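You operate a simulated robot arm through the tools that you are given. There is no shell and no other tool. Be economical: measure what you need, move in short steps, check, and stop when the job is done.

The job below is to be done with a simulated robot arm. You get a single attempt, and the scene is never put back.

## Task
Check the oven: heat it on LOW till the thermometer shows BAKE.
Fine: oven lamp on to read it; door shut, oven knob and lamp off at the end.

The check looks at the end state, three seconds after you hand in, the way a careful person would. Anything else that was tipped, shoved, dropped, spilled or broken makes it a failure.

## Robot
A 7-joint arm with a two-finger parallel gripper, fixed in place. Base frame: the origin is at the foot of the arm, x ahead of it, y to its left, z up. Readings come in mm, degrees, newtons and seconds.
With the tool pointing down near the work surface it reaches from about 100 to 700 mm from the base axis. Its first joint turns from -166.0 to 166.0 degrees. Payload 1.57 kg.
Tool frame: the origin (TCP) lies between the finger pads and is the grasp point; the fingertips stand 30 mm ahead of it; z points along the fingers, y is the line along which they close. Largest opening 110 mm; finger width 24, thickness 12; the body of the gripper, 48 by 112 mm, starts 78 mm behind the TCP.
Orientation is told as [roll, pitch, yaw] about the base's x, y, z axes, in that order, counted from this pose: with the fingers straight down and closing along the base's y, the tool's x points along the base's -x, its y along +y and its z along -z.

## Interface
- The arm moves only by the tool servo_tool. Its argument "motion" is a list of rows, each an object of numbers (a shift or turn left out is 0, a gripper value left out holds the last): "x", "y", "z": the shift along the base's x, y, z in m; "wx", "wy", "wz": the turn, a rotation vector about the base's x, y, z in degrees; "jaw": the finger opening in m, from 0 to 0.11. In form: [{"x": .., "y": .., "z": .., "wx": .., "wy": .., "wz": .., "jaw": ..}, ...]. A call has 1 to 8 rows; each row is the pose to reach, as a shift and turn from the pose commanded when the call began. Rows are played at 5 a second. More than 50 mm and 8.6 degrees between two rows, or a gripper value outside its range, and nothing of the call is played. Where a pose cannot be reached the arm comes as near as it can. A force on the tool above 40 N (or 10 N above the force at the start of the call, whichever is more), or a blocked arm, ends the call early, and 0.2 s more pass. The fingers move at their own pace (about 45 mm/s each) and stop on an object; they squeeze with about 41 N. The grip force told is the motor's: it shows also when the fingers shut on nothing. Time passes only in rows, and 0.2 s behind the last, so rows that repeat a pose let the fingers close. It gives the time, the measured TCP pose, the force on the tool (base axes), the opening and the grip force at its end, in the units of the frame above (readings bear some noise), and new pictures: "pictures" is both (left out), scene, wrist or none.
- Cameras (640 x 400 px; columns grow to the right, rows downward): "scene" is fixed at [399.3, 498.8, 1307.9]; the picture's right is [0.45, 0.90, 0.00], its down [0.87, -0.43, -0.24] and it looks along [-0.22, 0.11, -0.97] (base axes); focal length 277 px, centre (320, 200). "wrist" rides on the gripper at [-36, 0, -80] in the tool frame; the picture's right is [0.00, -1.00, 0.00], its down [0.97, 0.00, -0.24] and it looks along [0.24, 0.00, 0.97] (tool axes); focal length 218 px, centre (320, 200). There is no depth. A picture from a camera that has moved, and an enlarged one, comes with that camera's place and axes in the base frame and with its lens.
- lift_body(by): slides the trunk up (or, below 0, down) by that many mm; the arm rides with it, the base frame stays. It gives what a move gives, with no picture.
- enlarge(camera, box): a new picture of the part [left, top, right, bottom] of that camera's present view, enlarged. It takes no simulated time.
- job_done(): hands the job in; it is judged then, once.

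Go step by step. Nothing tells you positions but the pictures and the camera data: compare them with the known pose of the tool, close in by small moves and look again before you grip or let go. The budget is 120 turns and 150 pictures, counting those below and the enlarged ones. Unless the task says otherwise, let go and move clear before handing in, and close with one line.

The tools are called after "Request:" by a JSON object that holds its "method" and its "body". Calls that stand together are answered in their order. servo_tool: Moves the arm, as the interface text tells. Its arguments: {"type":"object","properties":{"motion":{"type":"array"},"pictures":{"type":"string","enum":["both","scene","wrist","none"]}},"required":["motion"]} The other tools are called the same way: lift_body (by) slides the trunk up or down; enlarge (camera, box) takes an enlarged picture of a part of a camera's view; job_done () hands the job in.

At the start:

```text
time_s: 0.0
ee_pos: [148.1, 431.3, 971.7]
tool_rot: [0.0, 0.0, 0.1]
force: [0.1, 0.5, -0.7]
opening: 109.9
gripper_force: 0.1
trunk travel left (down, up): [-400.0, 190.0]
```

scene: 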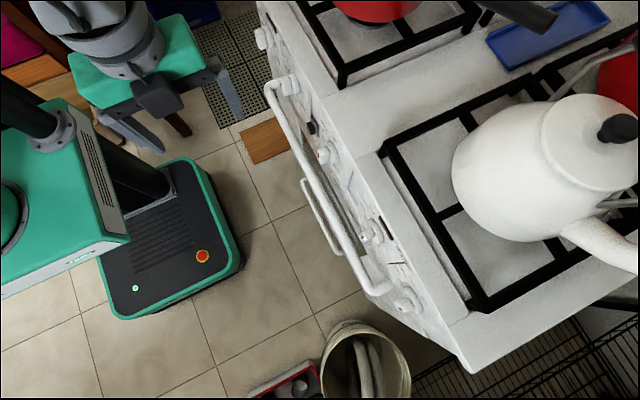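
wrist: 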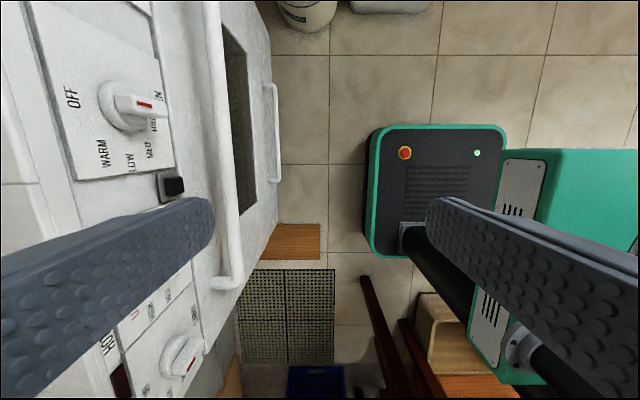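

I see a stove whose front panel carries knobs, with an oven door handle below them; the gripper hangs near the panel. I'll enlarge both views to read the panel.

Request:
{"method": "enlarge", "body": {"camera": "wrist", "box": [0, 0, 280, 175]}}

Request:
{"method": "enlarge", "body": {"camera": "wrist", "box": [0, 225, 280, 400]}}

Request:
{"method": "enlarge", "body": {"camera": "scene", "box": [240, 40, 480, 340]}}

```text
2.29 times, centred on (140, 88) of wrist
camera zoom: at [184.8, 431.2, 1052.5], right [0.0, -1.0, 0.0], down [-0.97, 0.0, 0.24], along [-0.24, 0.0, -0.97], focal length 499 px, centre (731, 457)
```

zoom: 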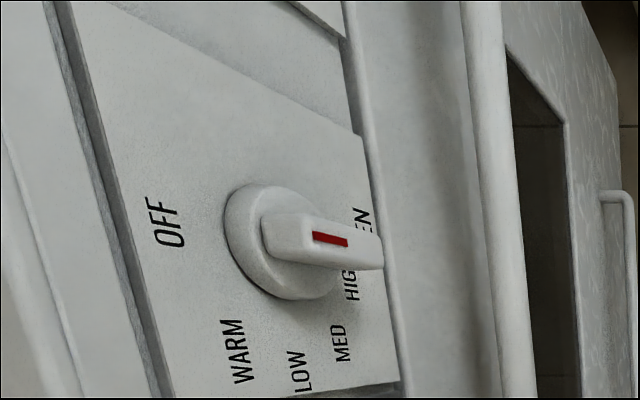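

```text
2.29 times, centred on (140, 312) of wrist
camera zoom: at [184.8, 431.2, 1052.5], right [0.0, -1.0, 0.0], down [-0.97, 0.0, 0.24], along [-0.24, 0.0, -0.97], focal length 499 px, centre (731, -57)
```

zoom: 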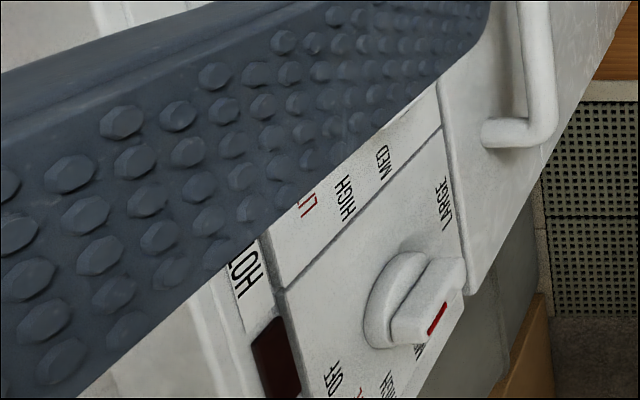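

```text
1.33 times, centred on (360, 190) of scene
camera zoom: at [399.3, 498.8, 1307.9], right [0.45, 0.9, 0.0], down [0.87, -0.43, -0.24], along [-0.22, 0.11, -0.97], focal length 370 px, centre (267, 213)
```

zoom: 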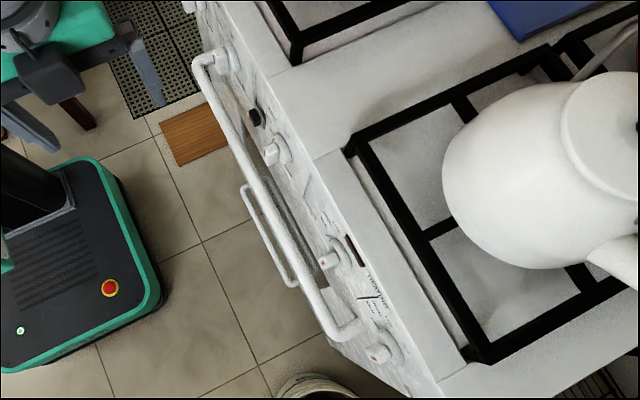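

The panel faces -y at about y≈610. Oven knob is near (220,594,843) and the black button near (140,610,794). I'll back off and turn the tool to look at the panel.

Request:
{"method": "servo_tool", "body": {"motion": [{"y": -0.03, "wx": 8}, {"y": -0.06, "wx": 16}, {"y": -0.09, "wx": 24}, {"y": -0.12, "wx": 32}, {"y": -0.14, "wx": 40}, {"y": -0.15, "wx": 48}, {"y": -0.15, "wx": 56}, {"y": -0.15, "wx": 64}]}}

```text
time_s: 1.4
ee_pos: [39.4, 293.1, 962.5]
tool_rot: [46.5, 2.1, 21.0]
force: [0.8, 0.3, 0.0]
opening: 110.0
gripper_force: 0.0
trunk travel left (down, up): [-400.0, 190.0]
stopped in row 7: the arm was blocked; the commanded pose is now the measured one
camera wrist: at [95.3, 253.1, 1017.2], right [0.22, -0.65, -0.72], down [-0.84, -0.51, 0.2], along [-0.5, 0.56, -0.66], focal length 218 px, centre (320, 200)
```

scene: 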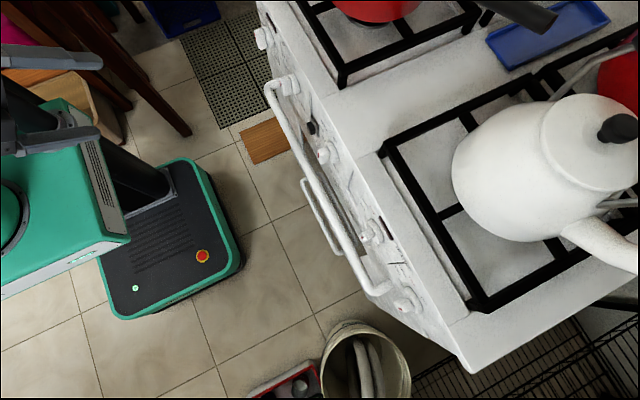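
wrist: 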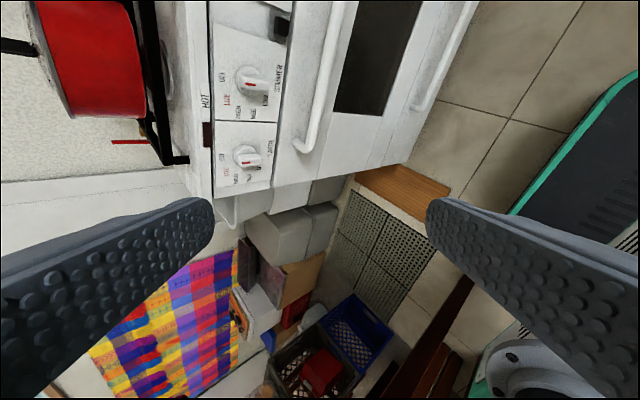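

The arm was blocked near its own column, so I'll move ahead in x and take out the yaw before pitching up further.

Request:
{"method": "servo_tool", "body": {"motion": [{"x": 0.04, "wz": -5}, {"x": 0.08, "wz": -10}, {"x": 0.12, "wz": -15}, {"x": 0.16, "wz": -20}, {"x": 0.2, "wz": -21}, {"x": 0.24, "z": -0.03, "wz": -21}], "pictures": "wrist"}}

```text
time_s: 2.0
ee_pos: [37.0, 298.1, 971.5]
tool_rot: [47.0, 0.4, 25.4]
force: [0.1, -0.6, -0.5]
opening: 110.1
gripper_force: 0.1
trunk travel left (down, up): [-400.0, 190.0]
stopped in row 2: the arm was blocked; the commanded pose is now the measured one
camera wrist: at [93.9, 260.3, 1027.2], right [0.29, -0.62, -0.73], down [-0.8, -0.57, 0.17], along [-0.53, 0.54, -0.66], focal length 218 px, centre (320, 200)
```

wrist: 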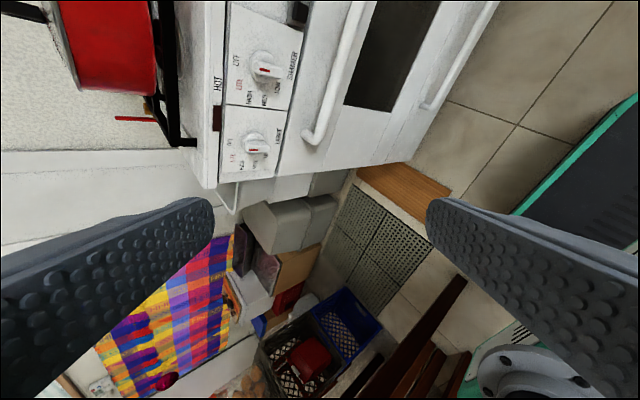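

Still blocked; I suspect a wrist or elbow limit with the arm this folded. I'll unfold by moving outward without turning.

Request:
{"method": "servo_tool", "body": {"motion": [{"x": 0.03, "y": 0.03}, {"x": 0.06, "y": 0.06}, {"x": 0.1, "y": 0.08}, {"x": 0.14, "y": 0.08}], "pictures": "none"}}

```text
time_s: 3.0
ee_pos: [176.5, 378.0, 968.8]
tool_rot: [46.9, 0.4, 25.4]
force: [-0.8, -0.1, 0.3]
opening: 110.0
gripper_force: 0.0
trunk travel left (down, up): [-400.0, 190.0]
```

Free again. Now take out the yaw and pitch up in modest steps, moving ahead.

Request:
{"method": "servo_tool", "body": {"motion": [{"x": 0.02, "wz": -8}, {"x": 0.04, "wz": -16}, {"x": 0.06, "wz": -25}], "pictures": "none"}}

Request:
{"method": "servo_tool", "body": {"motion": [{"wx": 8}, {"wx": 16}, {"wx": 24}, {"wx": 32}, {"wx": 40}]}}

```text
refused: row 3 steps farther than a row can; nothing moved
```

```text
time_s: 4.2
ee_pos: [179.1, 377.9, 973.4]
tool_rot: [81.6, -14.7, 21.0]
force: [-0.3, 0.3, 0.6]
opening: 109.7
gripper_force: 0.0
out of reach, approached as far as the arm can: row 5
trunk travel left (down, up): [-400.0, 190.0]
camera wrist: at [235.6, 315.9, 995.1], right [0.29, -0.05, -0.96], down [-0.8, -0.56, -0.21], along [-0.53, 0.83, -0.2], focal length 218 px, centre (320, 200)
```

scene: 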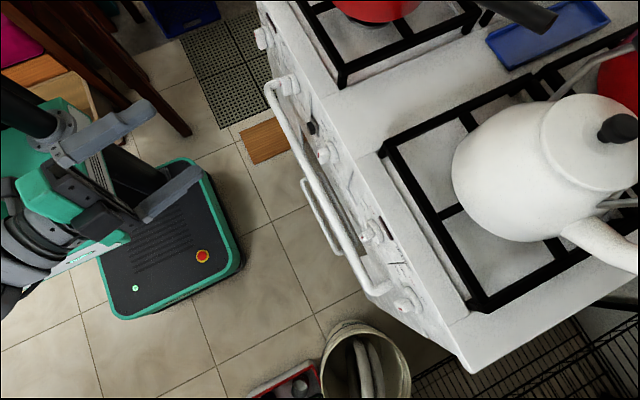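
wrist: 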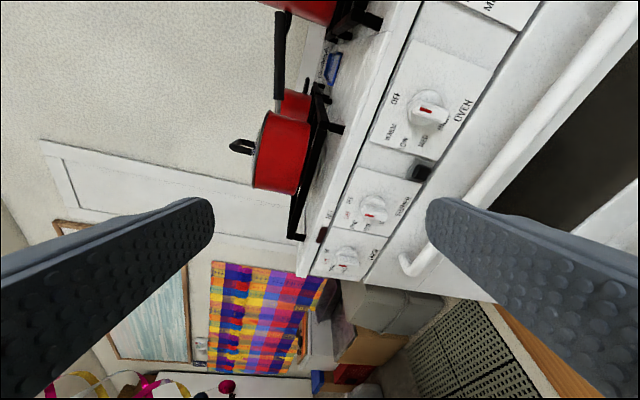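

The OVEN knob is confirmed, with the black button beside it. I'll take the yaw out and lower the trunk to look at the panel and the window.

Request:
{"method": "lift_body", "body": {"by": -130}}

Request:
{"method": "servo_tool", "body": {"motion": [{"wz": -8}, {"wz": -16}, {"wz": -24}, {"wz": -30}]}}

```text
time_s: 5.8
ee_pos: [177.2, 378.7, 843.1]
tool_rot: [81.5, -14.7, 21.1]
force: [0.4, -0.1, 0.6]
opening: 109.9
gripper_force: 0.1
trunk travel left (down, up): [-270.0, 320.0]
```

```text
time_s: 6.8
ee_pos: [178.2, 379.2, 842.5]
tool_rot: [81.5, -14.7, -9.0]
force: [-0.2, 0.6, 0.0]
opening: 109.8
gripper_force: 0.0
trunk travel left (down, up): [-270.0, 320.0]
camera wrist: at [196.1, 294.9, 865.1], right [0.23, -0.18, -0.96], down [-0.97, -0.09, -0.21], along [-0.04, 0.98, -0.2], focal length 218 px, centre (320, 200)
```

scene: 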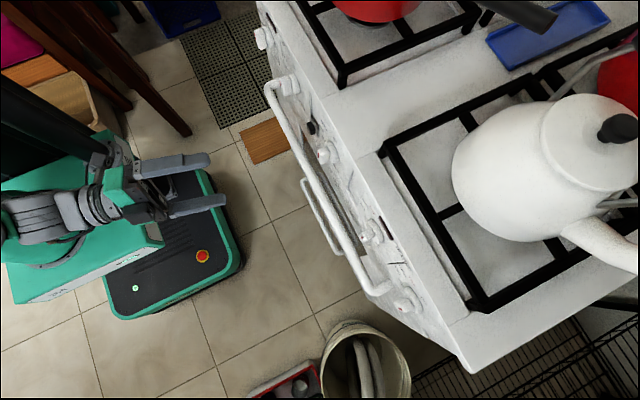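
wrist: 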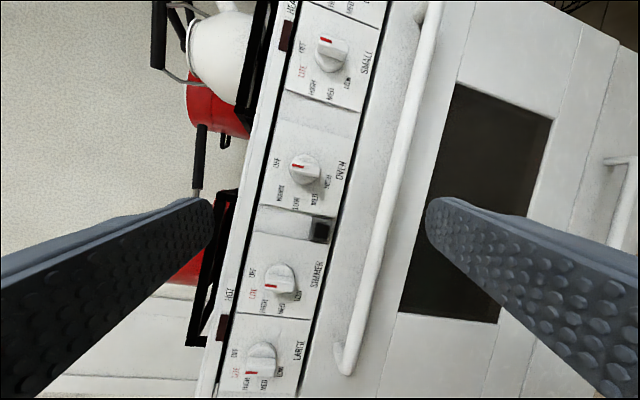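

Now the panel faces me: SMALL, OVEN, the button, SIMMER and LARGE, with a door window. I'll enlarge for details.

Request:
{"method": "enlarge", "body": {"camera": "wrist", "box": [240, 130, 380, 250]}}

Request:
{"method": "enlarge", "body": {"camera": "wrist", "box": [390, 60, 590, 340]}}

Request:
{"method": "enlarge", "body": {"camera": "wrist", "box": [200, 220, 360, 400]}}

```text
3.33 times, centred on (310, 190) of wrist
camera zoom: at [196.1, 294.9, 865.1], right [0.23, -0.18, -0.96], down [-0.97, -0.09, -0.21], along [-0.04, 0.98, -0.2], focal length 728 px, centre (353, 233)
```

zoom: 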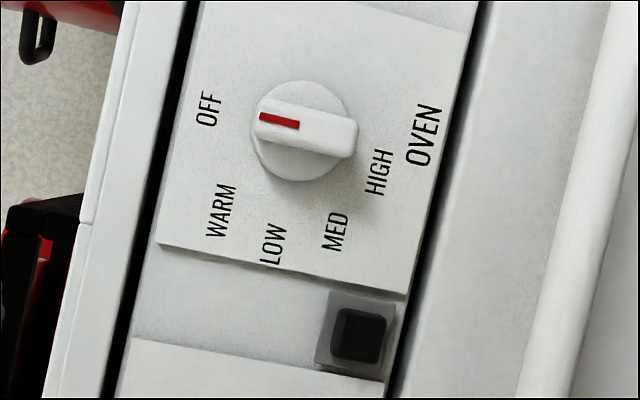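

```text
1.43 times, centred on (490, 200) of wrist
camera zoom: at [196.1, 294.9, 865.1], right [0.23, -0.18, -0.96], down [-0.97, -0.09, -0.21], along [-0.04, 0.98, -0.2], focal length 312 px, centre (77, 200)
```

zoom: 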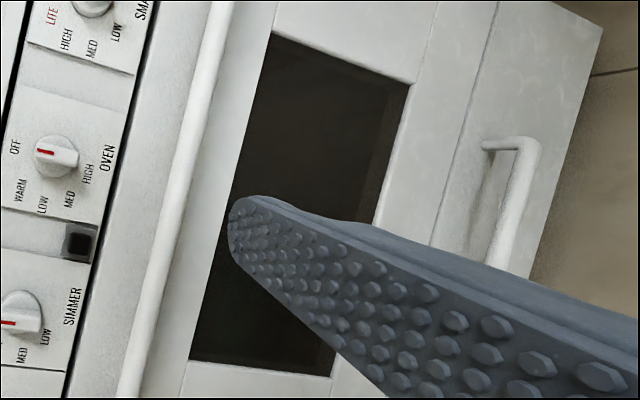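

```text
2.22 times, centred on (280, 310) of wrist
camera zoom: at [196.1, 294.9, 865.1], right [0.23, -0.18, -0.96], down [-0.97, -0.09, -0.21], along [-0.04, 0.98, -0.2], focal length 485 px, centre (409, -44)
```

zoom: 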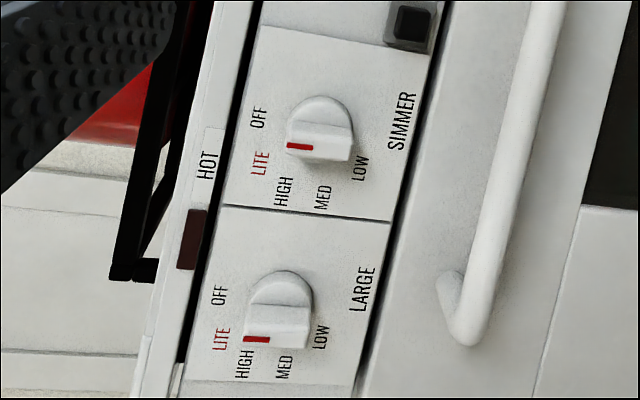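

Oven knob is at OFF with LOW a quarter-turn counter-clockwise, and the button sits at about (139,610,787). I'll straighten the tool, close the fingers and approach the button.

Request:
{"method": "servo_tool", "body": {"motion": [{"wx": 3.1, "wy": 4.6, "wz": 3.3, "jaw": 0}, {"wx": 6.2, "wy": 9.2, "wz": 6.6}, {"wx": 9.3, "wy": 13.8, "wz": 9.8}, {"x": -0.02, "z": -0.03, "y": 0.03, "wx": 9.3, "wy": 13.8, "wz": 9.8}, {"x": -0.039, "z": -0.055, "y": 0.06, "wx": 9.3, "wy": 13.8, "wz": 9.8}, {"x": -0.039, "z": -0.055, "y": 0.1, "wx": 9.3, "wy": 13.8, "wz": 9.8}, {"x": -0.039, "z": -0.055, "y": 0.1, "wx": 9.3, "wy": 13.8, "wz": 9.8}]}}

```text
time_s: 8.4
ee_pos: [134.8, 480.5, 788.3]
tool_rot: [89.9, -0.2, -0.1]
force: [0.1, -0.3, 0.2]
opening: 0.0
gripper_force: 17.3
trunk travel left (down, up): [-270.0, 320.0]
camera wrist: at [170.9, 399.6, 789.9], right [0.0, 0.0, -1.0], down [-0.97, -0.24, 0.0], along [-0.24, 0.97, -0.01], focal length 218 px, centre (320, 200)
```

scene: 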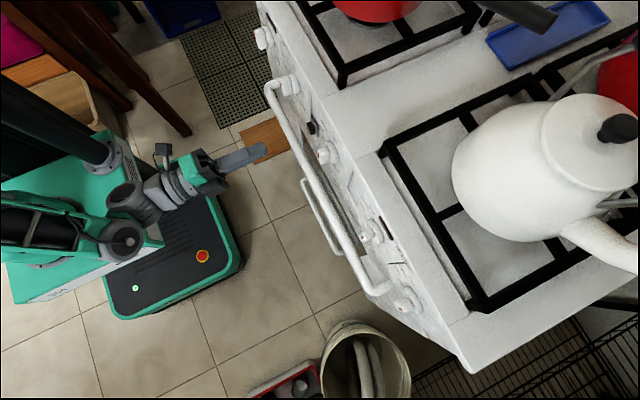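
wrist: 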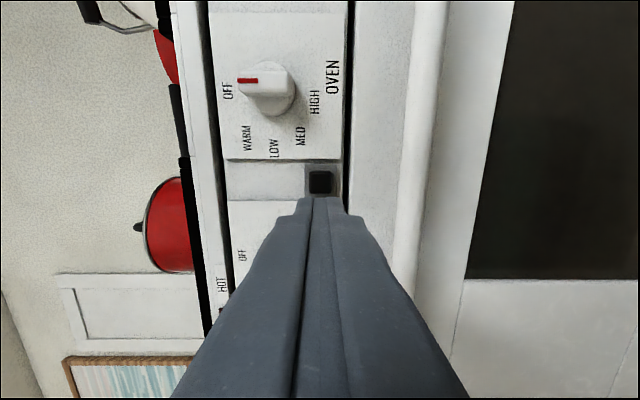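

The button is straight ahead at about x=138.5, z=788, y≈608. I'll look at it closely, then approach to about 15 mm off.

Request:
{"method": "enlarge", "body": {"camera": "wrist", "box": [290, 150, 360, 200]}}

Request:
{"method": "servo_tool", "body": {"motion": [{"x": 0.003, "y": 0.03}, {"x": 0.003, "y": 0.06}, {"x": 0.003, "y": 0.08}]}}

```text
8.00 times, centred on (325, 175) of wrist
camera zoom: at [170.9, 399.6, 789.9], right [0.0, 0.0, -1.0], down [-0.97, -0.24, 0.0], along [-0.24, 0.97, -0.01], focal length 1746 px, centre (280, 400)
```

zoom: 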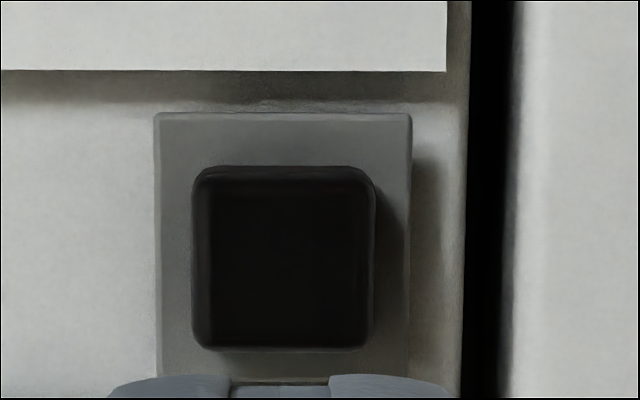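

```text
time_s: 9.2
ee_pos: [141.9, 556.0, 788.4]
tool_rot: [89.6, -0.2, 0.0]
force: [0.6, 0.5, 0.4]
opening: 0.0
gripper_force: 21.5
trunk travel left (down, up): [-270.0, 320.0]
camera wrist: at [177.0, 476.3, 790.6], right [0.0, 0.0, -1.0], down [-0.97, -0.24, 0.0], along [-0.24, 0.97, -0.01], focal length 218 px, centre (320, 200)
```

scene: 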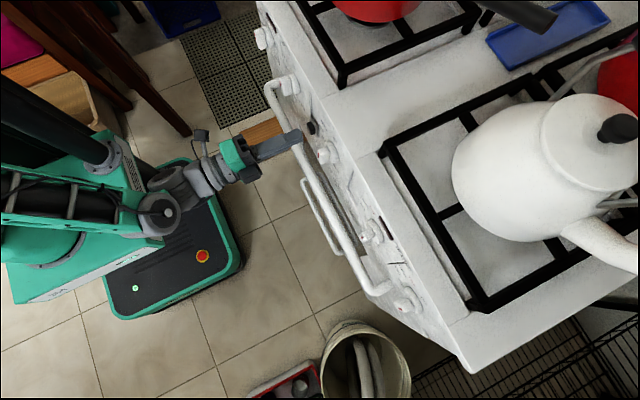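
wrist: 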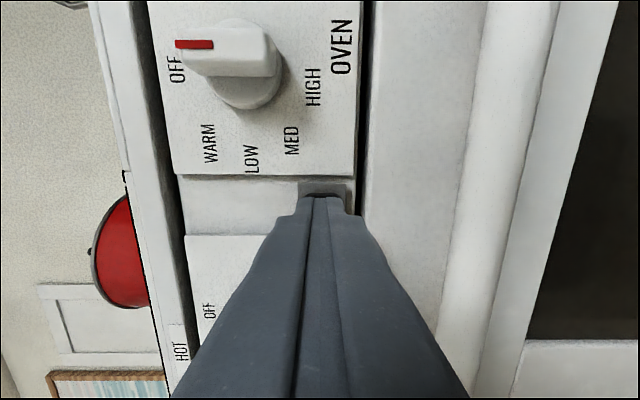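

Aligned; the tip is about 20 mm away. Now I'll press slowly, expecting to stop on force.

Request:
{"method": "servo_tool", "body": {"motion": [{"x": -0.002, "y": 0.006}, {"x": -0.002, "y": 0.01}, {"x": -0.002, "y": 0.014}, {"x": -0.002, "y": 0.017}, {"x": -0.002, "y": 0.02}, {"x": -0.002, "y": 0.022}]}}

```text
time_s: 10.6
ee_pos: [139.0, 580.0, 789.6]
tool_rot: [89.7, -0.2, -0.2]
force: [1.6, -3.4, -2.1]
opening: 0.1
gripper_force: 21.5
trunk travel left (down, up): [-270.0, 320.0]
camera wrist: at [175.0, 499.7, 789.9], right [0.0, -0.01, -1.0], down [-0.97, -0.24, 0.0], along [-0.24, 0.97, -0.01], focal length 218 px, centre (320, 200)
```

scene: 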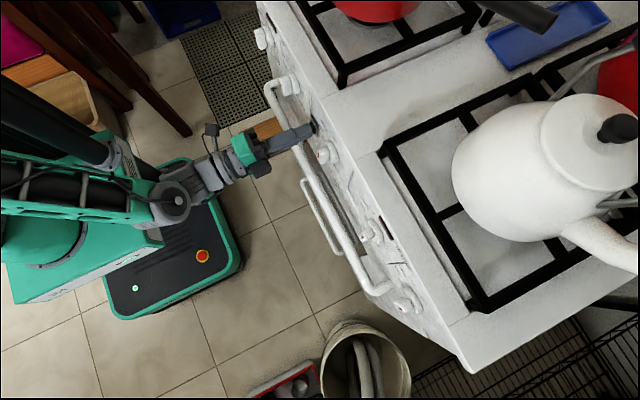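
wrist: 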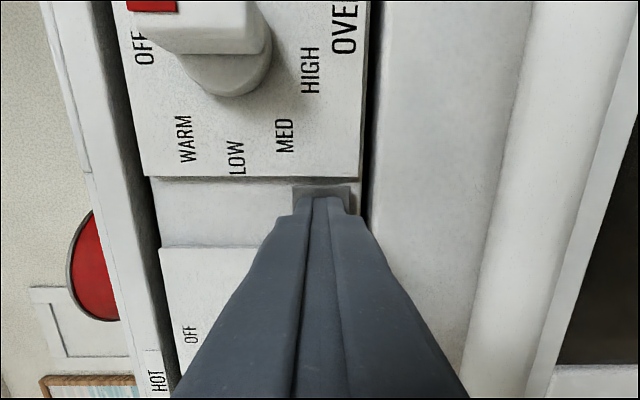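

Contact at 3.4 N with no lamp yet; I'll push further in 1.5 mm steps.

Request:
{"method": "servo_tool", "body": {"motion": [{"y": 0.0015}, {"y": 0.003}, {"y": 0.0045}], "pictures": "wrist"}}

```text
time_s: 11.4
ee_pos: [139.1, 582.8, 787.3]
tool_rot: [89.6, -0.2, -0.1]
force: [-1.2, -21.0, -2.3]
opening: 0.0
gripper_force: 20.9
trunk travel left (down, up): [-270.0, 320.0]
camera wrist: at [175.0, 502.8, 790.0], right [0.0, -0.01, -1.0], down [-0.97, -0.24, 0.0], along [-0.24, 0.97, -0.01], focal length 218 px, centre (320, 200)
```

wrist: 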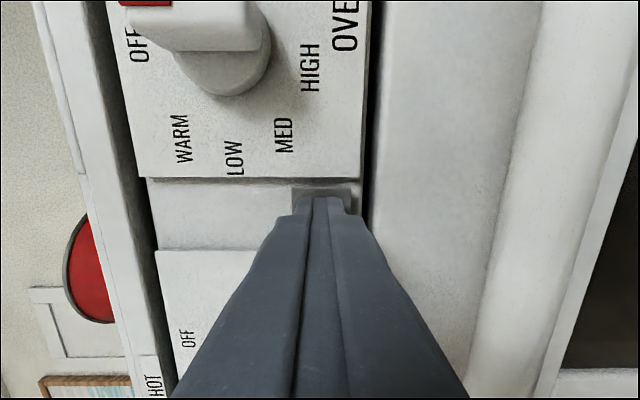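

21 N, so it has bottomed out. I'll back off and look at the window.

Request:
{"method": "servo_tool", "body": {"motion": [{"y": -0.01}, {"y": -0.05}, {"y": -0.1}, {"y": -0.14, "z": 0.02}, {"y": -0.18, "z": 0.02}], "pictures": "wrist"}}

```text
time_s: 12.6
ee_pos: [139.8, 403.9, 807.5]
tool_rot: [89.8, -0.4, -0.1]
force: [-0.2, -0.5, 0.7]
opening: 0.0
gripper_force: 21.6
trunk travel left (down, up): [-270.0, 320.0]
camera wrist: at [175.6, 323.5, 810.1], right [0.0, 0.0, -1.0], down [-0.97, -0.24, 0.0], along [-0.24, 0.97, 0.0], focal length 218 px, centre (320, 200)
```

wrist: 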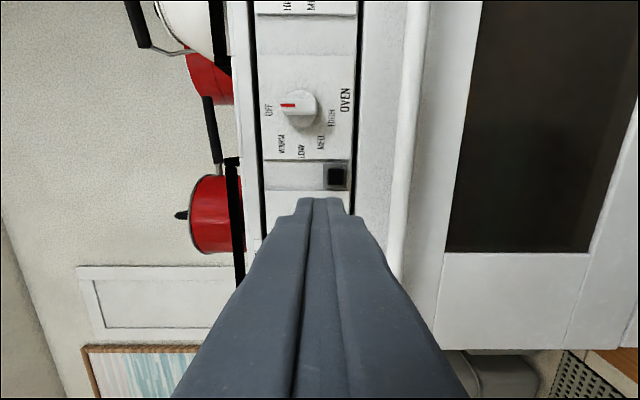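

The window may look lighter; let me enlarge it.

Request:
{"method": "enlarge", "body": {"camera": "wrist", "box": [430, 0, 640, 260]}}

Request:
{"method": "enlarge", "body": {"camera": "wrist", "box": [300, 140, 370, 200]}}

```text
1.54 times, centred on (535, 130) of wrist
camera zoom: at [175.6, 323.5, 810.1], right [0.0, 0.0, -1.0], down [-0.97, -0.24, 0.0], along [-0.24, 0.97, 0.0], focal length 336 px, centre (-11, 308)
```

zoom: 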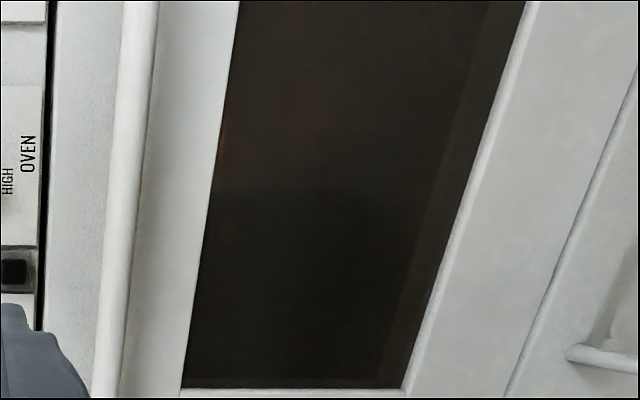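

```text
6.67 times, centred on (335, 170) of wrist
camera zoom: at [175.6, 323.5, 810.1], right [0.0, 0.0, -1.0], down [-0.97, -0.24, 0.0], along [-0.24, 0.97, 0.0], focal length 1455 px, centre (220, 400)
```

zoom: 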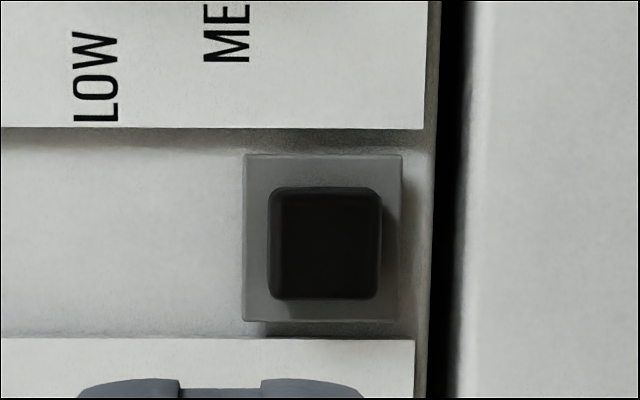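

It's unclear whether the lamp is lit. I'll lower the trunk to look straight at the window.

Request:
{"method": "lift_body", "body": {"by": -180}}

Request:
{"method": "servo_tool", "body": {"motion": [{"x": 0.04, "y": -0.02}, {"x": 0.08, "y": -0.04, "jaw": 0.11}, {"x": 0.08, "y": -0.05}, {"x": 0.08, "y": -0.05}]}}

```text
time_s: 14.6
ee_pos: [139.5, 404.9, 627.3]
tool_rot: [89.7, -0.3, -0.1]
force: [-0.5, -1.1, -0.7]
opening: 0.1
gripper_force: 21.5
trunk travel left (down, up): [-90.0, 500.0]
```

```text
time_s: 15.6
ee_pos: [212.8, 353.5, 598.6]
tool_rot: [88.4, 7.6, 0.8]
force: [0.0, 0.0, -0.6]
opening: 68.0
gripper_force: 0.0
trunk travel left (down, up): [-90.0, 500.0]
camera wrist: at [250.2, 273.4, 597.7], right [-0.13, -0.03, -0.99], down [-0.96, -0.25, 0.13], along [-0.25, 0.97, 0.01], focal length 218 px, centre (320, 200)
```

scene: 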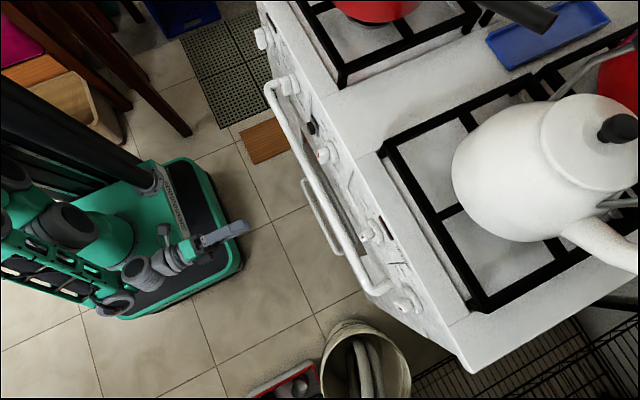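
wrist: 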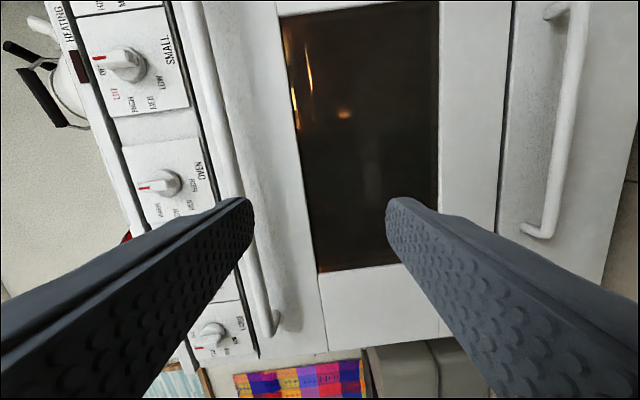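

The lamp is on, with a warm glow in the window. Enlarging to find the thermometer.

Request:
{"method": "enlarge", "body": {"camera": "wrist", "box": [280, 0, 440, 210]}}

```text
1.90 times, centred on (360, 105) of wrist
camera zoom: at [250.2, 273.4, 597.7], right [-0.13, -0.03, -0.99], down [-0.96, -0.25, 0.13], along [-0.25, 0.97, 0.01], focal length 416 px, centre (244, 381)
```

zoom: 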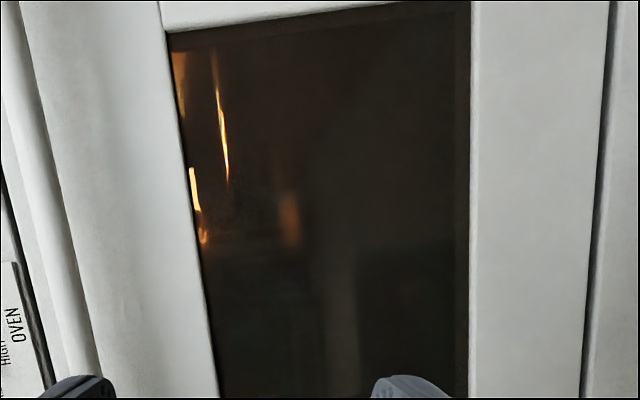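

I see glow but no clear thermometer. I'll go lower and closer to the window for a better view.

Request:
{"method": "servo_tool", "body": {"motion": [{"y": 0.04, "wy": -3}, {"y": 0.08, "wy": -6}, {"y": 0.1, "wy": -7}, {"y": 0.1, "wy": -7}], "pictures": "wrist"}}

```text
time_s: 16.6
ee_pos: [220.6, 455.2, 627.7]
tool_rot: [89.8, -7.3, -0.1]
force: [-1.4, -0.1, 0.6]
opening: 110.1
gripper_force: 0.0
trunk travel left (down, up): [-90.0, 500.0]
camera wrist: at [256.8, 373.8, 635.2], right [0.13, 0.0, -0.99], down [-0.96, -0.24, -0.12], along [-0.24, 0.97, -0.03], focal length 218 px, centre (320, 200)
```

wrist: 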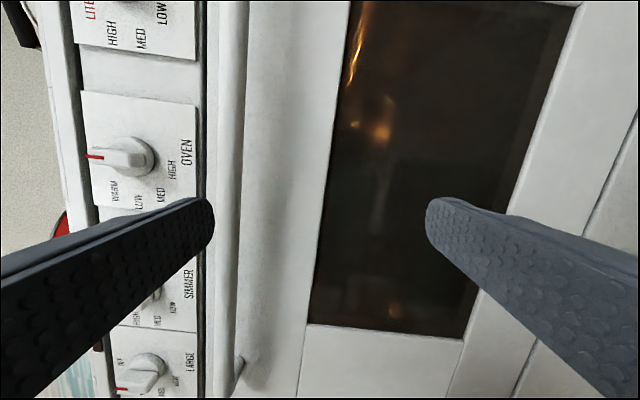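

Closer view helps. I'll lower a bit more, and open view by shifting so the window is centred between the fingers.

Request:
{"method": "lift_body", "body": {"by": -85}}

Request:
{"method": "servo_tool", "body": {"motion": [{"x": 0.0, "y": 0.02, "wy": 7}, {"x": 0.0, "y": 0.03, "wy": 7}], "pictures": "wrist"}}

Request:
{"method": "enlarge", "body": {"camera": "wrist", "box": [200, 0, 520, 200]}}

```text
time_s: 17.8
ee_pos: [220.6, 454.4, 543.0]
tool_rot: [89.8, -7.2, 0.0]
force: [0.0, 0.4, 0.0]
opening: 110.1
gripper_force: 0.1
trunk travel left (down, up): [-5.0, 585.0]
```

```text
time_s: 18.4
ee_pos: [220.7, 483.7, 543.0]
tool_rot: [89.7, -0.2, -0.1]
force: [-0.1, 0.6, -0.9]
opening: 110.2
gripper_force: 0.1
trunk travel left (down, up): [-5.0, 585.0]
camera wrist: at [257.5, 403.5, 545.1], right [0.0, 0.0, -1.0], down [-0.97, -0.24, 0.0], along [-0.24, 0.97, -0.01], focal length 218 px, centre (320, 200)
```

wrist: 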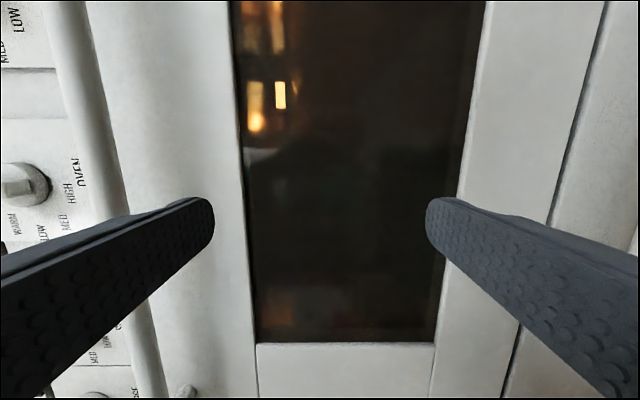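

```text
2.00 times, centred on (360, 100) of wrist
camera zoom: at [257.5, 403.5, 545.1], right [0.0, 0.0, -1.0], down [-0.97, -0.24, 0.0], along [-0.24, 0.97, -0.01], focal length 436 px, centre (240, 400)
```

zoom: 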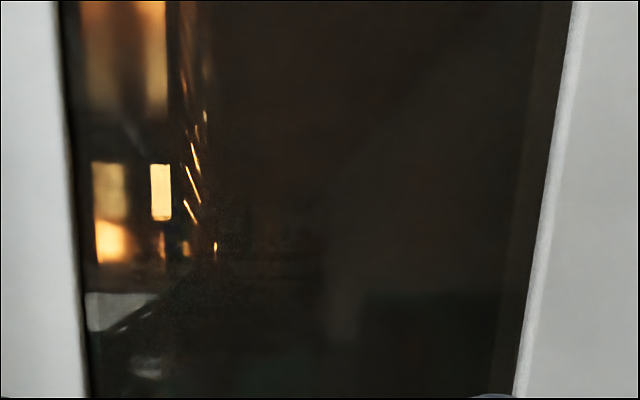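

The lit part is toward larger x and near the oven top. I'll shift right and turn to look straight in.

Request:
{"method": "servo_tool", "body": {"motion": [{"x": 0.03, "z": 0.01, "wz": -7}, {"x": 0.06, "z": 0.02, "wz": -14}, {"x": 0.08, "z": 0.03, "wz": -14}], "pictures": "wrist"}}

Request:
{"method": "enlarge", "body": {"camera": "wrist", "box": [220, 0, 480, 200]}}

```text
time_s: 19.2
ee_pos: [299.3, 485.0, 573.7]
tool_rot: [89.6, -0.1, -14.1]
force: [-0.2, -0.3, 0.9]
opening: 110.2
gripper_force: 0.0
trunk travel left (down, up): [-5.0, 585.0]
camera wrist: at [314.6, 397.9, 576.1], right [0.0, -0.01, -1.0], down [-1.0, 0.01, 0.0], along [0.01, 1.0, -0.01], focal length 218 px, centre (320, 200)
```

wrist: 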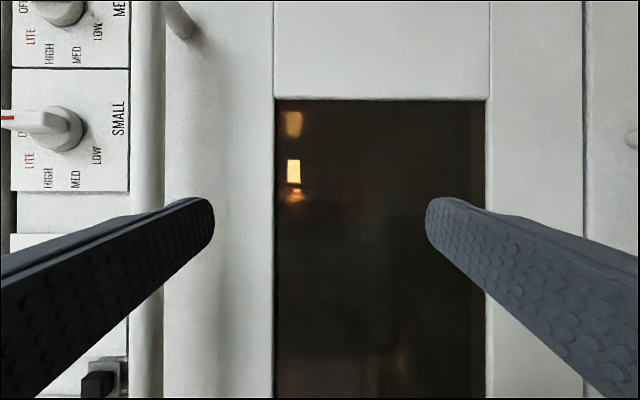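

```text
2.00 times, centred on (350, 100) of wrist
camera zoom: at [314.6, 397.9, 576.1], right [0.0, -0.01, -1.0], down [-1.0, 0.01, 0.0], along [0.01, 1.0, -0.01], focal length 436 px, centre (260, 400)
```

zoom: 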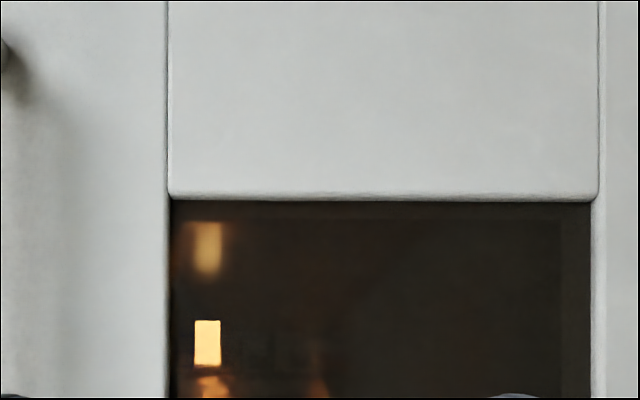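

Request:
{"method": "enlarge", "body": {"camera": "wrist", "box": [270, 150, 490, 290]}}

Request:
{"method": "enlarge", "body": {"camera": "wrist", "box": [270, 260, 490, 400]}}

```text
2.86 times, centred on (380, 220) of wrist
camera zoom: at [314.6, 397.9, 576.1], right [0.0, -0.01, -1.0], down [-1.0, 0.01, 0.0], along [0.01, 1.0, -0.01], focal length 624 px, centre (149, 143)
```

zoom: 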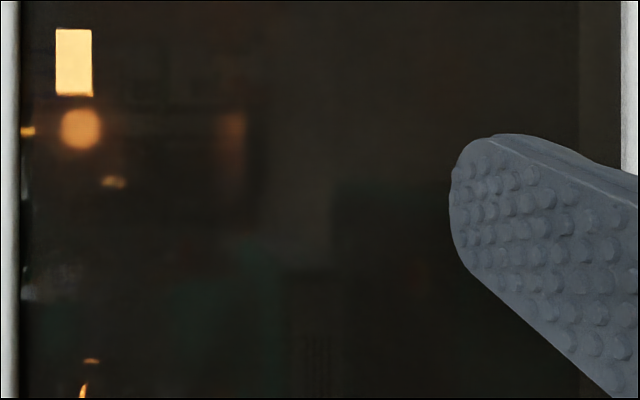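

```text
2.86 times, centred on (380, 330) of wrist
camera zoom: at [314.6, 397.9, 576.1], right [0.0, -0.01, -1.0], down [-1.0, 0.01, 0.0], along [0.01, 1.0, -0.01], focal length 624 px, centre (149, -171)
```

zoom: 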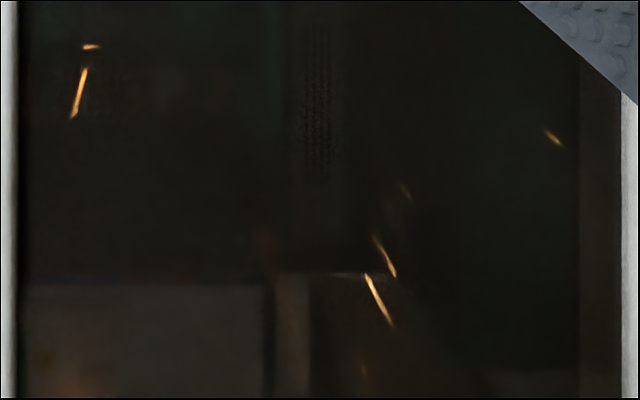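

Reflections of the robot dominate here. I'll try a higher viewpoint looking down into the oven.

Request:
{"method": "lift_body", "body": {"by": 110}}

Request:
{"method": "servo_tool", "body": {"motion": [{"x": -0.02, "y": -0.02, "wx": -8}, {"x": -0.04, "y": -0.04, "wx": -16}, {"x": -0.05, "y": -0.06, "wx": -24}, {"x": -0.05, "y": -0.08, "wx": -24, "jaw": 0.11}], "pictures": "wrist"}}

Request:
{"method": "enlarge", "body": {"camera": "wrist", "box": [220, 30, 480, 230]}}

```text
time_s: 20.6
ee_pos: [298.1, 483.9, 684.4]
tool_rot: [89.7, -0.2, -14.1]
force: [1.4, -0.1, -0.7]
opening: 110.2
gripper_force: 0.1
trunk travel left (down, up): [-115.0, 475.0]
```

```text
time_s: 21.6
ee_pos: [249.2, 403.2, 682.3]
tool_rot: [66.3, -6.0, -13.0]
force: [-0.6, 0.0, -1.2]
opening: 110.1
gripper_force: 0.0
trunk travel left (down, up): [-115.0, 475.0]
camera wrist: at [264.9, 325.3, 720.6], right [0.0, -0.41, -0.91], down [-1.0, 0.0, 0.0], along [0.0, 0.91, -0.41], focal length 218 px, centre (320, 200)
```

wrist: 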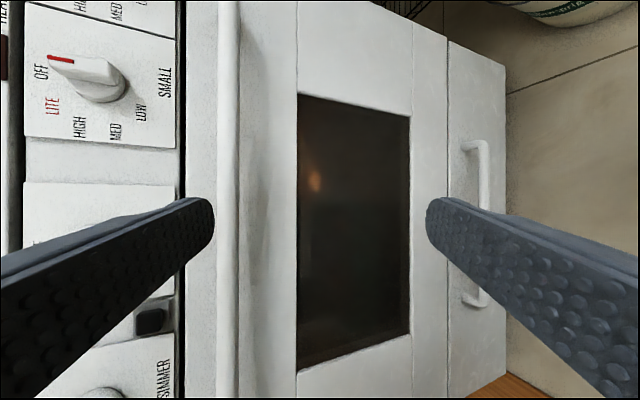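

```text
2.00 times, centred on (350, 130) of wrist
camera zoom: at [264.9, 325.3, 720.6], right [0.0, -0.41, -0.91], down [-1.0, 0.0, 0.0], along [0.0, 0.91, -0.41], focal length 436 px, centre (260, 340)
```

zoom: 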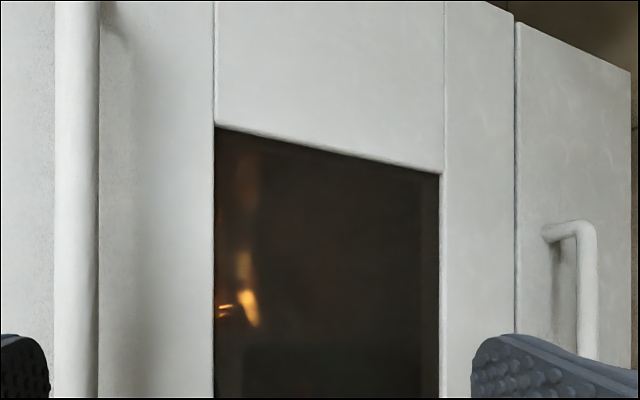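

Not visible from there. I'll go back low and inspect the left part of the window from close up.

Request:
{"method": "servo_tool", "body": {"motion": [{"x": -0.03, "y": 0.02, "wx": 8}, {"x": -0.06, "y": 0.04, "wx": 16}, {"x": -0.09, "y": 0.05, "wx": 24}, {"x": -0.09, "y": 0.05, "wx": 24, "jaw": 0.0}], "pictures": "none"}}

Request:
{"method": "lift_body", "body": {"by": -110}}

Request:
{"method": "servo_tool", "body": {"motion": [{"y": 0.0, "jaw": 0.11}, {"y": 0.02}, {"y": 0.02}, {"y": 0.02}], "pictures": "wrist"}}

Request:
{"method": "enlarge", "body": {"camera": "wrist", "box": [230, 0, 470, 200]}}

Request:
{"method": "enlarge", "body": {"camera": "wrist", "box": [230, 180, 470, 380]}}

```text
time_s: 22.6
ee_pos: [154.5, 456.5, 683.0]
tool_rot: [89.9, -0.2, -14.1]
force: [-0.6, 0.0, -0.3]
opening: 75.9
gripper_force: 0.0
trunk travel left (down, up): [-115.0, 475.0]
```

```text
time_s: 24.0
ee_pos: [156.3, 456.4, 572.2]
tool_rot: [89.7, -0.2, -14.1]
force: [-0.7, -0.7, 0.1]
opening: 0.2
gripper_force: 21.0
trunk travel left (down, up): [-5.0, 585.0]
```

```text
time_s: 25.0
ee_pos: [155.0, 475.5, 572.3]
tool_rot: [89.8, -0.2, -14.1]
force: [-0.8, 0.6, -0.6]
opening: 85.9
gripper_force: 0.1
trunk travel left (down, up): [-5.0, 585.0]
camera wrist: at [170.6, 389.7, 574.6], right [0.0, -0.01, -1.0], down [-1.0, 0.0, 0.0], along [0.0, 1.0, 0.0], focal length 218 px, centre (320, 200)
```

wrist: 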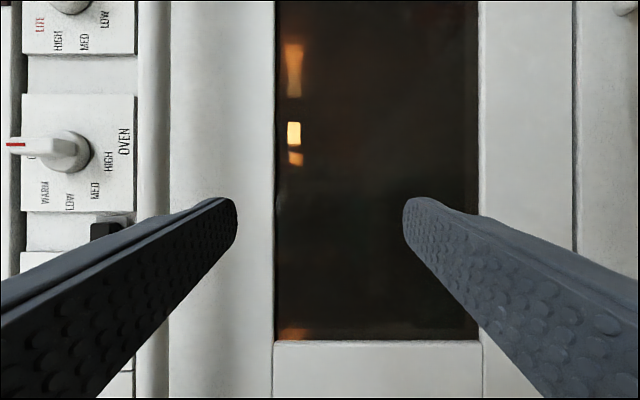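

```text
2.00 times, centred on (350, 100) of wrist
camera zoom: at [170.6, 389.7, 574.6], right [0.0, -0.01, -1.0], down [-1.0, 0.0, 0.0], along [0.0, 1.0, 0.0], focal length 436 px, centre (260, 400)
```

zoom: 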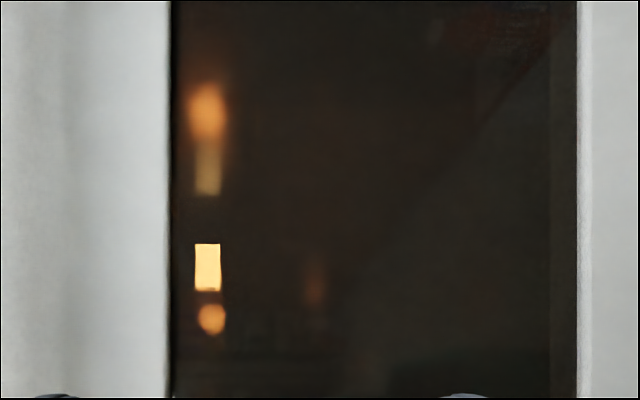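

```text
2.00 times, centred on (350, 280) of wrist
camera zoom: at [170.6, 389.7, 574.6], right [0.0, -0.01, -1.0], down [-1.0, 0.0, 0.0], along [0.0, 1.0, 0.0], focal length 436 px, centre (260, 40)
```

zoom: 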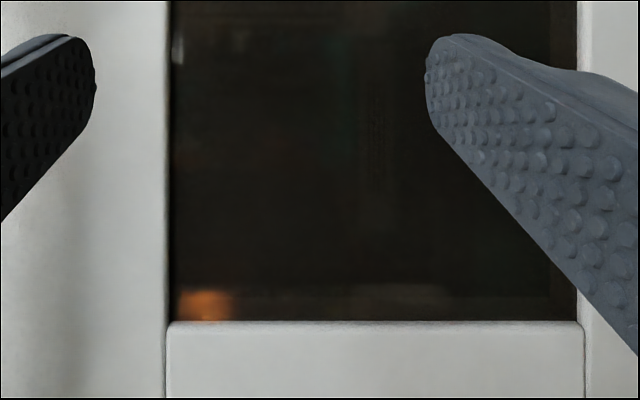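

Still nothing readable; the lamp sits at the back, top right. I'll try a lower viewpoint tilted upward near the window's centre.

Request:
{"method": "servo_tool", "body": {"motion": [{"x": 0.03, "z": -0.03, "wx": 5}, {"x": 0.06, "z": -0.06, "wx": 10}, {"x": 0.09, "z": -0.08, "wx": 15}, {"x": 0.11, "z": -0.1, "wx": 18}], "pictures": "wrist"}}

Request:
{"method": "enlarge", "body": {"camera": "wrist", "box": [200, 0, 480, 220]}}

Request:
{"method": "enlarge", "body": {"camera": "wrist", "box": [200, 180, 480, 400]}}

```text
time_s: 26.0
ee_pos: [265.2, 477.3, 470.2]
tool_rot: [107.4, 4.0, -13.5]
force: [1.0, 1.0, -0.1]
opening: 110.0
gripper_force: 0.1
trunk travel left (down, up): [-5.0, 585.0]
camera wrist: at [280.5, 394.5, 446.0], right [0.0, 0.31, -0.95], down [-1.0, 0.0, 0.0], along [0.0, 0.95, 0.31], focal length 218 px, centre (320, 200)
```

wrist: 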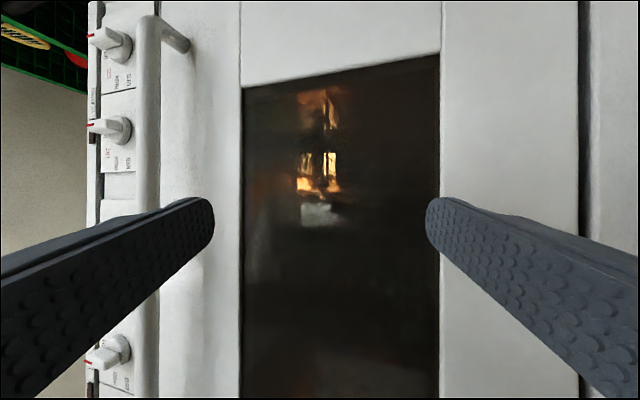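

```text
1.82 times, centred on (340, 110) of wrist
camera zoom: at [280.5, 394.5, 446.0], right [0.0, 0.31, -0.95], down [-1.0, 0.0, 0.0], along [0.0, 0.95, 0.31], focal length 397 px, centre (284, 364)
```

zoom: 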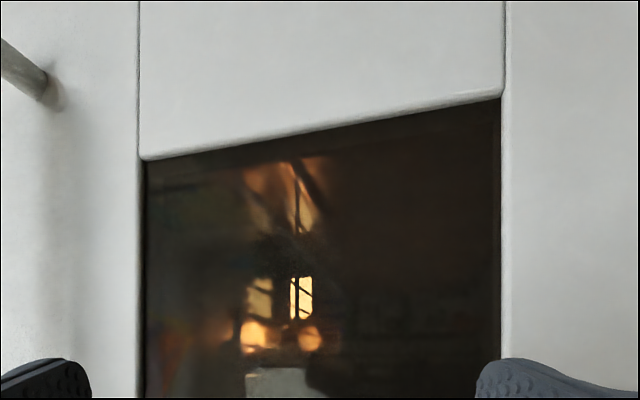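

```text
1.82 times, centred on (340, 290) of wrist
camera zoom: at [280.5, 394.5, 446.0], right [0.0, 0.31, -0.95], down [-1.0, 0.0, 0.0], along [0.0, 0.95, 0.31], focal length 397 px, centre (284, 36)
```

zoom: 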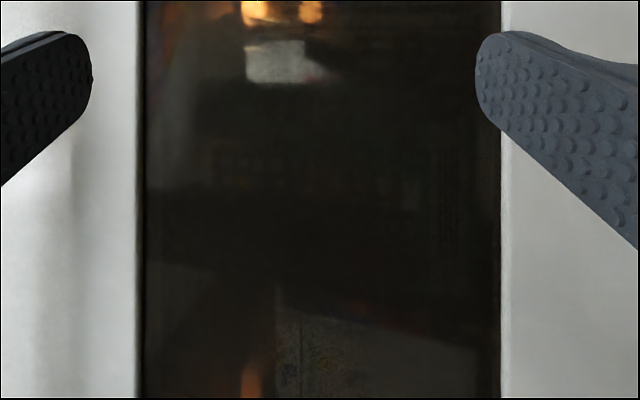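

A pale object shows near (318,213). Zooming in.

Request:
{"method": "enlarge", "body": {"camera": "wrist", "box": [285, 140, 365, 240]}}

```text
4.00 times, centred on (325, 190) of wrist
camera zoom: at [280.5, 394.5, 446.0], right [0.0, 0.31, -0.95], down [-1.0, 0.0, 0.0], along [0.0, 0.95, 0.31], focal length 873 px, centre (300, 240)
```

zoom: 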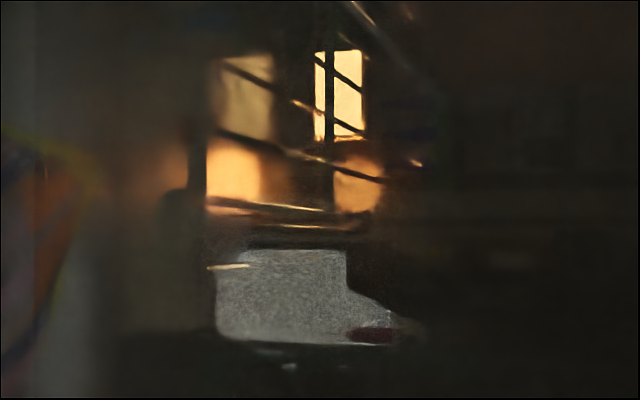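

That pale thing is likely a reflection. I'll get closer to the glass with the camera level at z≈560, to cut reflections and see the rack region.

Request:
{"method": "servo_tool", "body": {"motion": [{"z": 0.04, "wx": -6}, {"z": 0.08, "wx": -12}, {"z": 0.11, "y": 0.03, "wx": -15}, {"z": 0.11, "y": 0.06, "wx": -15}, {"z": 0.11, "y": 0.075, "wx": -15}], "pictures": "wrist"}}

Request:
{"method": "enlarge", "body": {"camera": "wrist", "box": [240, 40, 480, 190]}}

Request:
{"method": "enlarge", "body": {"camera": "wrist", "box": [200, 190, 440, 340]}}

```text
time_s: 27.2
ee_pos: [257.7, 490.9, 528.2]
tool_rot: [92.8, 0.4, -14.1]
force: [0.2, 0.8, -1.2]
opening: 109.9
gripper_force: 0.0
out of reach, approached as far as the arm can: row 3, 4, 5
trunk travel left (down, up): [-5.0, 585.0]
camera wrist: at [272.5, 403.3, 527.2], right [0.0, 0.05, -1.0], down [-1.0, 0.01, 0.0], along [0.01, 1.0, 0.05], focal length 218 px, centre (320, 200)
```

wrist: 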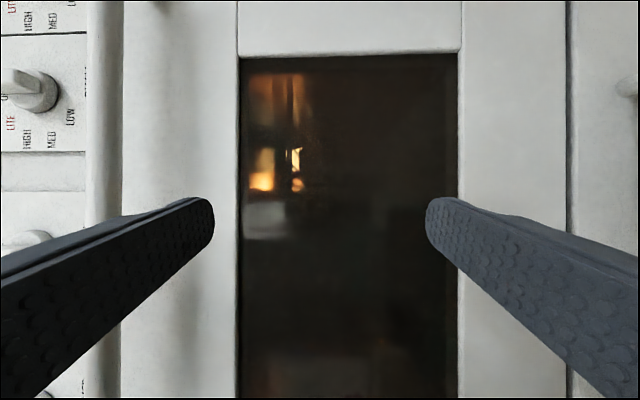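

```text
2.67 times, centred on (360, 115) of wrist
camera zoom: at [272.5, 403.3, 527.2], right [0.0, 0.05, -1.0], down [-1.0, 0.01, 0.0], along [0.01, 1.0, 0.05], focal length 582 px, centre (213, 427)
```

zoom: 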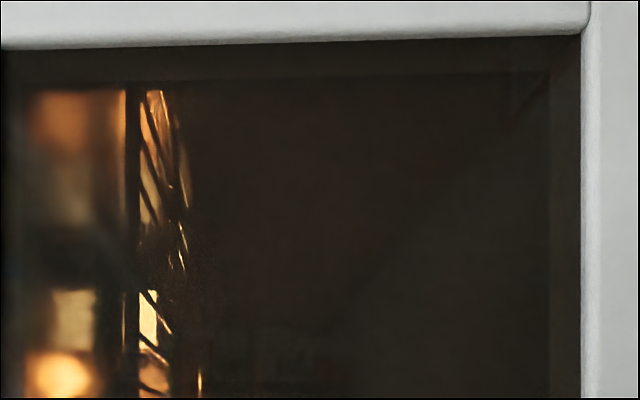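

```text
2.67 times, centred on (320, 265) of wrist
camera zoom: at [272.5, 403.3, 527.2], right [0.0, 0.05, -1.0], down [-1.0, 0.01, 0.0], along [0.01, 1.0, 0.05], focal length 582 px, centre (320, 27)
```

zoom: 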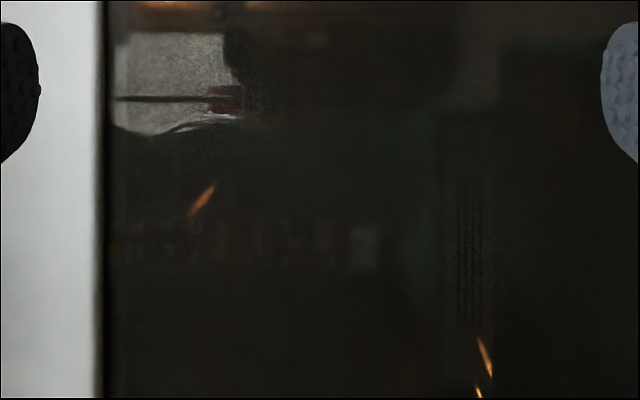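

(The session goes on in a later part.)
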